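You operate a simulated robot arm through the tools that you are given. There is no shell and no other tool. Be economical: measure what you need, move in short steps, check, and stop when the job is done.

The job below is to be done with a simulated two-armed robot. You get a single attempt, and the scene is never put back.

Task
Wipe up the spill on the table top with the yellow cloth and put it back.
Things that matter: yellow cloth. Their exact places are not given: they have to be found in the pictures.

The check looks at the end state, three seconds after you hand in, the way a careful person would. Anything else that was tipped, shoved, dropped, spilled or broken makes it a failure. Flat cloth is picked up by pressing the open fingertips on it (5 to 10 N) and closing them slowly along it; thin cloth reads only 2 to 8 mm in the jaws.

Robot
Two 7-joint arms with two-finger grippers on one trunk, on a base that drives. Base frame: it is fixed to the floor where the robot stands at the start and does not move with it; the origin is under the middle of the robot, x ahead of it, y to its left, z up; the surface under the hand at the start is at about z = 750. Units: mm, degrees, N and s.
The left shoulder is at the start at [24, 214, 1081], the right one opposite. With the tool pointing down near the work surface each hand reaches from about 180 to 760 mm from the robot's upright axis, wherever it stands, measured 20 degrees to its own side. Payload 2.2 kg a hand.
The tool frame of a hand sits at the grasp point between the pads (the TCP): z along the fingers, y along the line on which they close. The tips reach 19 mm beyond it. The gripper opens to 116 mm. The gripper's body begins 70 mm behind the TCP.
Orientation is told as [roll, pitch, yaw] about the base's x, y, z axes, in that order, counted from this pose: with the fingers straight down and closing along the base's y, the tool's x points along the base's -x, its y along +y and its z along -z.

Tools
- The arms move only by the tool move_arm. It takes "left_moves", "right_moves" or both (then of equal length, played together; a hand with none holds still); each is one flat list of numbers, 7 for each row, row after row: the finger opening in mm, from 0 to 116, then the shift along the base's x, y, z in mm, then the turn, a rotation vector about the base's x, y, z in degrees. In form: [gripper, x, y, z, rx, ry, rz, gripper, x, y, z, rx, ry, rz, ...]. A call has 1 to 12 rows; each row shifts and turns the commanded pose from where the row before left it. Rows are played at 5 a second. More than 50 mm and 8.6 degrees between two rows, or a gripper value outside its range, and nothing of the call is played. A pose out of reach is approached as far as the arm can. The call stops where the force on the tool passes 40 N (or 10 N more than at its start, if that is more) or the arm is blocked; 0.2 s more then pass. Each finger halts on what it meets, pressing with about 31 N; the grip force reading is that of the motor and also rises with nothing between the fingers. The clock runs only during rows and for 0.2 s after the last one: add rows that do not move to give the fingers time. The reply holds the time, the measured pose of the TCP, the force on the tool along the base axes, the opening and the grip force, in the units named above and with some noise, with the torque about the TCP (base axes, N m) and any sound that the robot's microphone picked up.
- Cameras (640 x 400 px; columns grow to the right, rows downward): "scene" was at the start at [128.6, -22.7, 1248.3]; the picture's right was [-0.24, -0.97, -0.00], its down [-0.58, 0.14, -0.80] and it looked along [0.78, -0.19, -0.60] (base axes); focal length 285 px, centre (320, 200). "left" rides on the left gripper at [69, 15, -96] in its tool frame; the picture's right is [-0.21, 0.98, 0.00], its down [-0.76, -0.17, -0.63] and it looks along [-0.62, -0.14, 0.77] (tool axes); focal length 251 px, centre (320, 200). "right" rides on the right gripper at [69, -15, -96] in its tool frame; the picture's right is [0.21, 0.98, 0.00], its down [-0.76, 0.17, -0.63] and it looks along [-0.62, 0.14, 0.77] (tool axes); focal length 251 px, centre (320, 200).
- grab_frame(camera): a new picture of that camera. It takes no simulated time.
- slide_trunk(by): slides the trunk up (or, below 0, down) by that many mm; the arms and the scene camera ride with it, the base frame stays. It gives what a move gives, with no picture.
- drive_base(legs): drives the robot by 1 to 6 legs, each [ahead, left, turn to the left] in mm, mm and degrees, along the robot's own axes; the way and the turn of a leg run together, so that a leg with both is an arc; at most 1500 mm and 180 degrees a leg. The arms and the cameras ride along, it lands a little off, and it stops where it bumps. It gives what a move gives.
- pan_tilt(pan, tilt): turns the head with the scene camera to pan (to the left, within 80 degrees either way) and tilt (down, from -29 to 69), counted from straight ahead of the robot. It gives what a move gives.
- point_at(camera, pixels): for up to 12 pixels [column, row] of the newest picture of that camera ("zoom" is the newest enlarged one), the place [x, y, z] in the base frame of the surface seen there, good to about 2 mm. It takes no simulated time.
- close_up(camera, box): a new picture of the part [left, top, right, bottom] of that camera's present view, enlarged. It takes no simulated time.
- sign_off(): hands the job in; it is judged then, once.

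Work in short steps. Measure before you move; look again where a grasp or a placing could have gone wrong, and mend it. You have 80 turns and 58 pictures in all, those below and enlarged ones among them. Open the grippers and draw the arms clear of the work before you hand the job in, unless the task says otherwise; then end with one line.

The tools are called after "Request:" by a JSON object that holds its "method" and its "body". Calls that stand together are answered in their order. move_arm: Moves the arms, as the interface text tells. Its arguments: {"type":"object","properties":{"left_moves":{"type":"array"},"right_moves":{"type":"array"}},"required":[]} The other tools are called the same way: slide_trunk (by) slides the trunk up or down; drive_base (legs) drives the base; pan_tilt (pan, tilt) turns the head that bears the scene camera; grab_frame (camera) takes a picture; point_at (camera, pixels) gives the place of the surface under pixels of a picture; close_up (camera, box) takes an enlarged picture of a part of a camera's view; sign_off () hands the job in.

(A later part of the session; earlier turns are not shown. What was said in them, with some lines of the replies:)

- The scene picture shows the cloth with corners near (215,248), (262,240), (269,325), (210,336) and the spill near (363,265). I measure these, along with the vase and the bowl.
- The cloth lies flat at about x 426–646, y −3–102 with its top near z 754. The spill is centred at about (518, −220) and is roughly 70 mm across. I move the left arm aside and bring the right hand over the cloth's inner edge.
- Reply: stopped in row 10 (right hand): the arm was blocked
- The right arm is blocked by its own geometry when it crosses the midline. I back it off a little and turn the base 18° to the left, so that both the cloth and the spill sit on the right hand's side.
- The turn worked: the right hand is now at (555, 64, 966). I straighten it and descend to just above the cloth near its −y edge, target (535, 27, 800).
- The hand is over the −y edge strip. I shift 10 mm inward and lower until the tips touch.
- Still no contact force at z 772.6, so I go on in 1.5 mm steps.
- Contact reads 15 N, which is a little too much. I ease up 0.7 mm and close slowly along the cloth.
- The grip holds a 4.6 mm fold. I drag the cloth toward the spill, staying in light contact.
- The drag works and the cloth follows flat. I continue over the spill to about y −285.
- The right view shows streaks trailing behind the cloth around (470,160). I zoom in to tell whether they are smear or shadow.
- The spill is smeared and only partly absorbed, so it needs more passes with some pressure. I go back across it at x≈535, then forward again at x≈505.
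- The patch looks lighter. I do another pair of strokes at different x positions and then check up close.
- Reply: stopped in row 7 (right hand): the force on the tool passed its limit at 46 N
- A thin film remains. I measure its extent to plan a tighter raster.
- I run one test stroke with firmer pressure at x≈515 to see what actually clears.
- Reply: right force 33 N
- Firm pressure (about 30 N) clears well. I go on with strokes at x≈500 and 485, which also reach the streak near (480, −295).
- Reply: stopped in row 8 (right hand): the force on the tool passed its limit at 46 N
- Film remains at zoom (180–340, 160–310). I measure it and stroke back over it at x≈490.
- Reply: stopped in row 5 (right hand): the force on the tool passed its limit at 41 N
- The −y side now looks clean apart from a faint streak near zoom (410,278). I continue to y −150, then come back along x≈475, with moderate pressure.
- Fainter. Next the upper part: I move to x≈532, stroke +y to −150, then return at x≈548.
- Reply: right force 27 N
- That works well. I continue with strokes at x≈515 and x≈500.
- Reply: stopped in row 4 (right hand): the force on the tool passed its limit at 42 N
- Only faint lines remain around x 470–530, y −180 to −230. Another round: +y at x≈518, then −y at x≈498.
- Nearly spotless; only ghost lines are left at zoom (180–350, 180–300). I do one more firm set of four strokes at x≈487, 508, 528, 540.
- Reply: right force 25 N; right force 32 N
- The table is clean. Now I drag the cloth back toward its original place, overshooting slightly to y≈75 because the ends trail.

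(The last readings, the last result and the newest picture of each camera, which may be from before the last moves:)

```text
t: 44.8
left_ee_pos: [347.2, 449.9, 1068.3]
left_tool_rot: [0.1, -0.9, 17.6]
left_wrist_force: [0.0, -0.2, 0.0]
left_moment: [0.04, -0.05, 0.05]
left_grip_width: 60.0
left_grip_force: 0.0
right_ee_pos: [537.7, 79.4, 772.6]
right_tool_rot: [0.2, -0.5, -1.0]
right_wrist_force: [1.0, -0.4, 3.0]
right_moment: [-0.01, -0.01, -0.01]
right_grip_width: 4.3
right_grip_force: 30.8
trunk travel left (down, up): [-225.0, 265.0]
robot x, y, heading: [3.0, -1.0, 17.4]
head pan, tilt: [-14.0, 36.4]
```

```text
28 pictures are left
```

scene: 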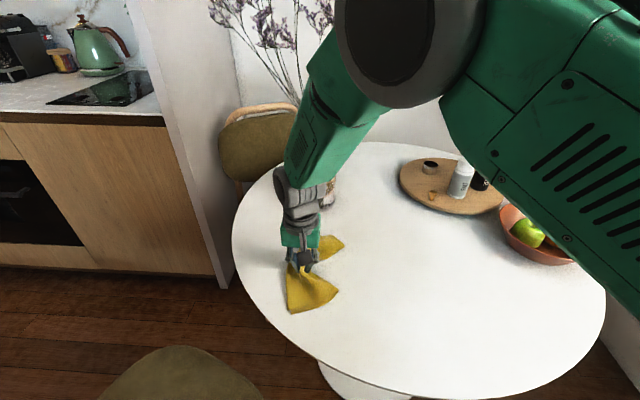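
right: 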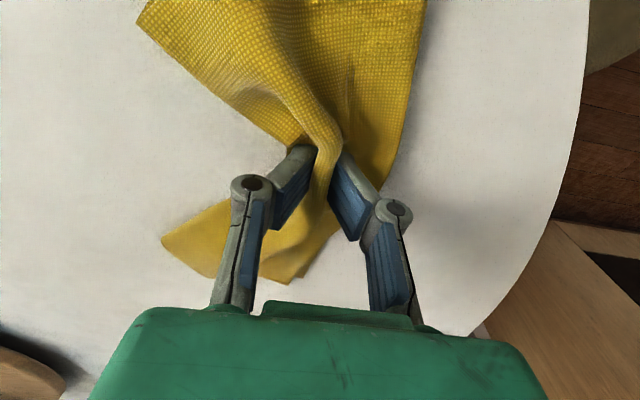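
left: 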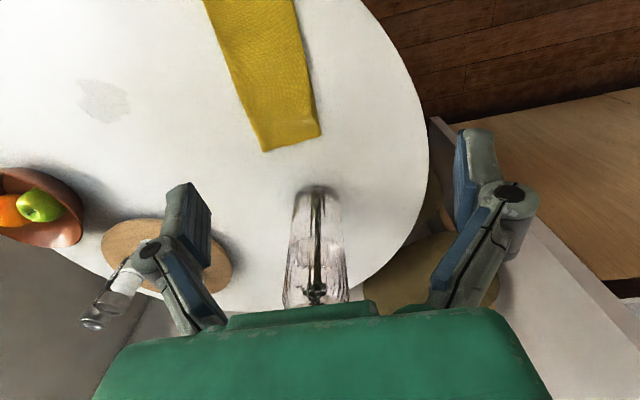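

I bring the pinch back about 25 mm in −y to straighten the waist, then open slowly with light contact to spread the fold.

Request:
{"method": "move_arm", "body": {"right_moves": [0, 0, -10, 0, 0, 0, 0, 0, 0, -10, 0, 0, 0, 0, 0, 0, -8, -0.4, 0, 0, 0, 6, 0, 0, 0, 0, 0, 0, 12, 0, 0, 0, 0, 0, 0, 18, 0, 0, 0, 0, 0, 0, 24, 0, 0, 0, 0, 0, 0, 32, 0, 0, 0, 0, 0, 0, 40, 0, 0, 0, 0, 0, 0, 50, 0, 0, 0, 0, 0, 0, 60, 0, 0, 0, 0, 0, 0, 60, 0, 0, 0, 0, 0, 0]}}

Request:
{"method": "move_arm", "body": {"right_moves": [60, 0, 0, 5, 0, 0, 0, 60, 0, 0, 15, 0, 0, 0, 60, 0, 0, 30, 0, 0, 0, 60, 0, 0, 40, 0, 0, 0, 60, 0, 0, 40, 0, 0, 0, 60, 0, 0, 40, 0, 0, 0]}}

Request:
{"method": "grab_frame", "body": {"camera": "right"}}

Request:
{"method": "grab_frame", "body": {"camera": "scene"}}

```text
t: 47.4
left_ee_pos: [347.0, 450.1, 1068.2]
left_tool_rot: [0.1, -0.8, 17.6]
left_wrist_force: [0.3, -0.2, 0.0]
left_moment: [0.0, -0.02, -0.02]
left_grip_width: 59.8
left_grip_force: 0.2
right_ee_pos: [533.4, 54.0, 771.5]
right_tool_rot: [-0.2, -0.6, -0.2]
right_wrist_force: [0.1, -0.4, 4.1]
right_moment: [0.01, -0.02, -0.02]
right_grip_width: 59.2
right_grip_force: 0.2
trunk travel left (down, up): [-225.0, 265.0]
robot x, y, heading: [2.7, -2.2, 17.8]
head pan, tilt: [-14.0, 36.4]
```

```text
t: 48.8
left_ee_pos: [346.0, 450.9, 1068.5]
left_tool_rot: [0.2, -0.9, 17.6]
left_wrist_force: [-0.1, -0.5, -0.1]
left_moment: [0.02, 0.01, 0.03]
left_grip_width: 60.0
left_grip_force: 0.0
right_ee_pos: [533.6, 54.2, 944.3]
right_tool_rot: [-0.3, -0.7, -0.3]
right_wrist_force: [-0.3, 0.2, 0.2]
right_moment: [-0.02, -0.01, -0.01]
right_grip_width: 59.8
right_grip_force: 0.0
trunk travel left (down, up): [-225.0, 265.0]
robot x, y, heading: [7.3, -0.3, 17.4]
head pan, tilt: [-14.0, 36.4]
```

```text
27 pictures are left
```

right: 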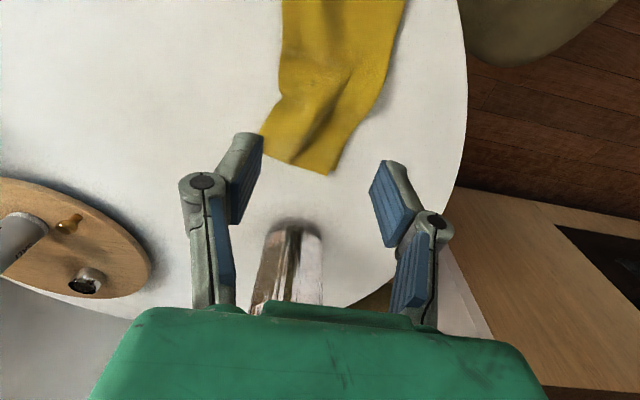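

```text
26 pictures are left
```

scene: 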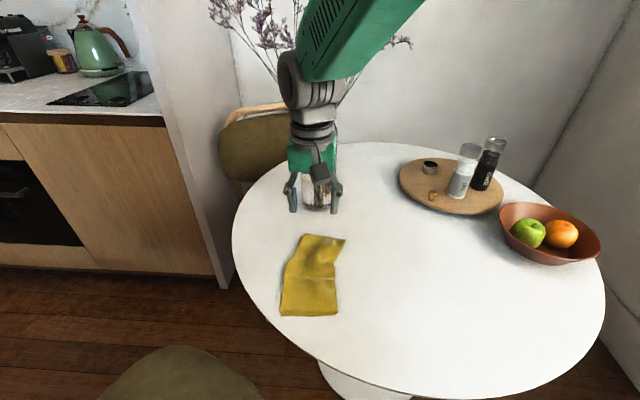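

The cloth settled nearly flat, close to its original place. I measure its corners.

Request:
{"method": "close_up", "body": {"camera": "scene", "box": [240, 215, 400, 335]}}

Request:
{"method": "point_at", "body": {"camera": "scene", "pixels": [[302, 235], [343, 240], [337, 313], [282, 313], [290, 265], [334, 258], [336, 275], [312, 265], [318, 250]]}}

```text
3.33 times, centred on (320, 275) of scene
```

zoom: 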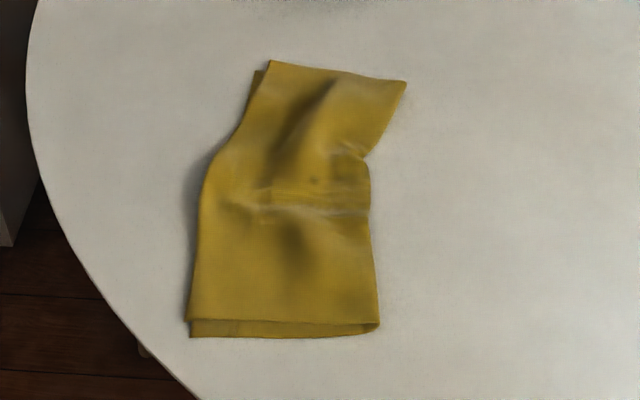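

```text
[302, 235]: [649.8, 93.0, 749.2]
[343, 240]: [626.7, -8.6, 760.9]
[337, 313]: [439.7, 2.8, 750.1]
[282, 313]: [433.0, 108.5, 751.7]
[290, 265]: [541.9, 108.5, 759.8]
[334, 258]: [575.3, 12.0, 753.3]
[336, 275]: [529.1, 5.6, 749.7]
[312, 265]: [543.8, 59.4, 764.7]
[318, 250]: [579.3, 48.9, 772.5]
```

The corners are within about 20 mm of the original. I draw the right arm clear, then check the spill area once more.

Request:
{"method": "move_arm", "body": {"right_moves": [60, -10, -30, 25, 0, 0, 0, 60, -20, -40, 20, 0, 0, 0, 60, -20, -40, 10, 0, 0, 0, 60, -20, -40, 0, 0, 0, 0, 60, -10, -40, 0, 0, 0, 0, 60, -10, -40, 0, 0, 0, 0, 60, -10, -40, 0, 0, 0, 0, 60, 0, -40, 0, 0, 0, 0, 60, 0, 0, 0, 0, 0, 0]}}

Request:
{"method": "grab_frame", "body": {"camera": "scene"}}

Request:
{"method": "grab_frame", "body": {"camera": "right"}}

Request:
{"method": "close_up", "body": {"camera": "scene", "box": [380, 230, 540, 330]}}

```text
t: 50.8
left_ee_pos: [348.3, 446.0, 1068.5]
left_tool_rot: [0.2, -0.8, 17.5]
left_wrist_force: [1.0, -0.5, -0.3]
left_moment: [0.06, 0.03, 0.03]
left_grip_width: 60.2
left_grip_force: 0.1
right_ee_pos: [433.6, -260.3, 996.0]
right_tool_rot: [-0.1, -0.6, -0.2]
right_wrist_force: [0.3, 0.2, -0.2]
right_moment: [-0.04, 0.0, 0.01]
right_grip_width: 60.0
right_grip_force: 0.0
trunk travel left (down, up): [-225.0, 265.0]
robot x, y, heading: [2.2, -0.1, 17.5]
head pan, tilt: [-14.0, 36.4]
```

```text
24 pictures are left
```

scene: 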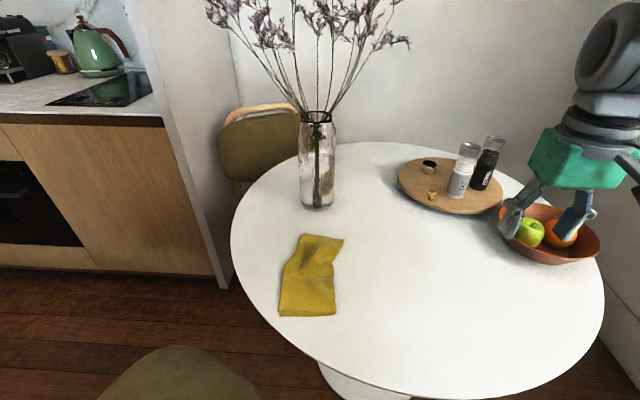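

```text
23 pictures are left
```

right: 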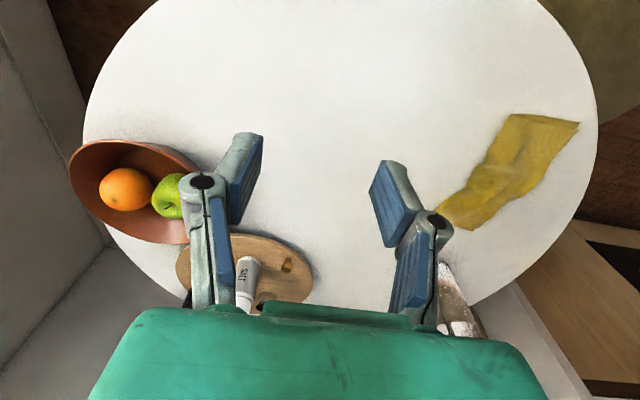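

```text
4.00 times, centred on (460, 280) of scene
```

zoom: 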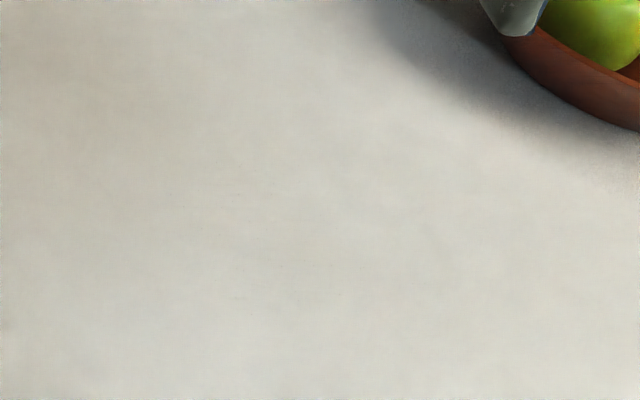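

The table is clean, the cloth is back in its place, nothing else was disturbed, and the arms are clear with grippers open. I hand in.

Request:
{"method": "sign_off", "body": {}}

```text
The job is handed in.
```

I wiped up the spill with the yellow cloth; the last close-up shows the table clean. The cloth is back where it started, with its corners within about 20 mm of their original positions and a small bulge of about 20 mm in the middle.
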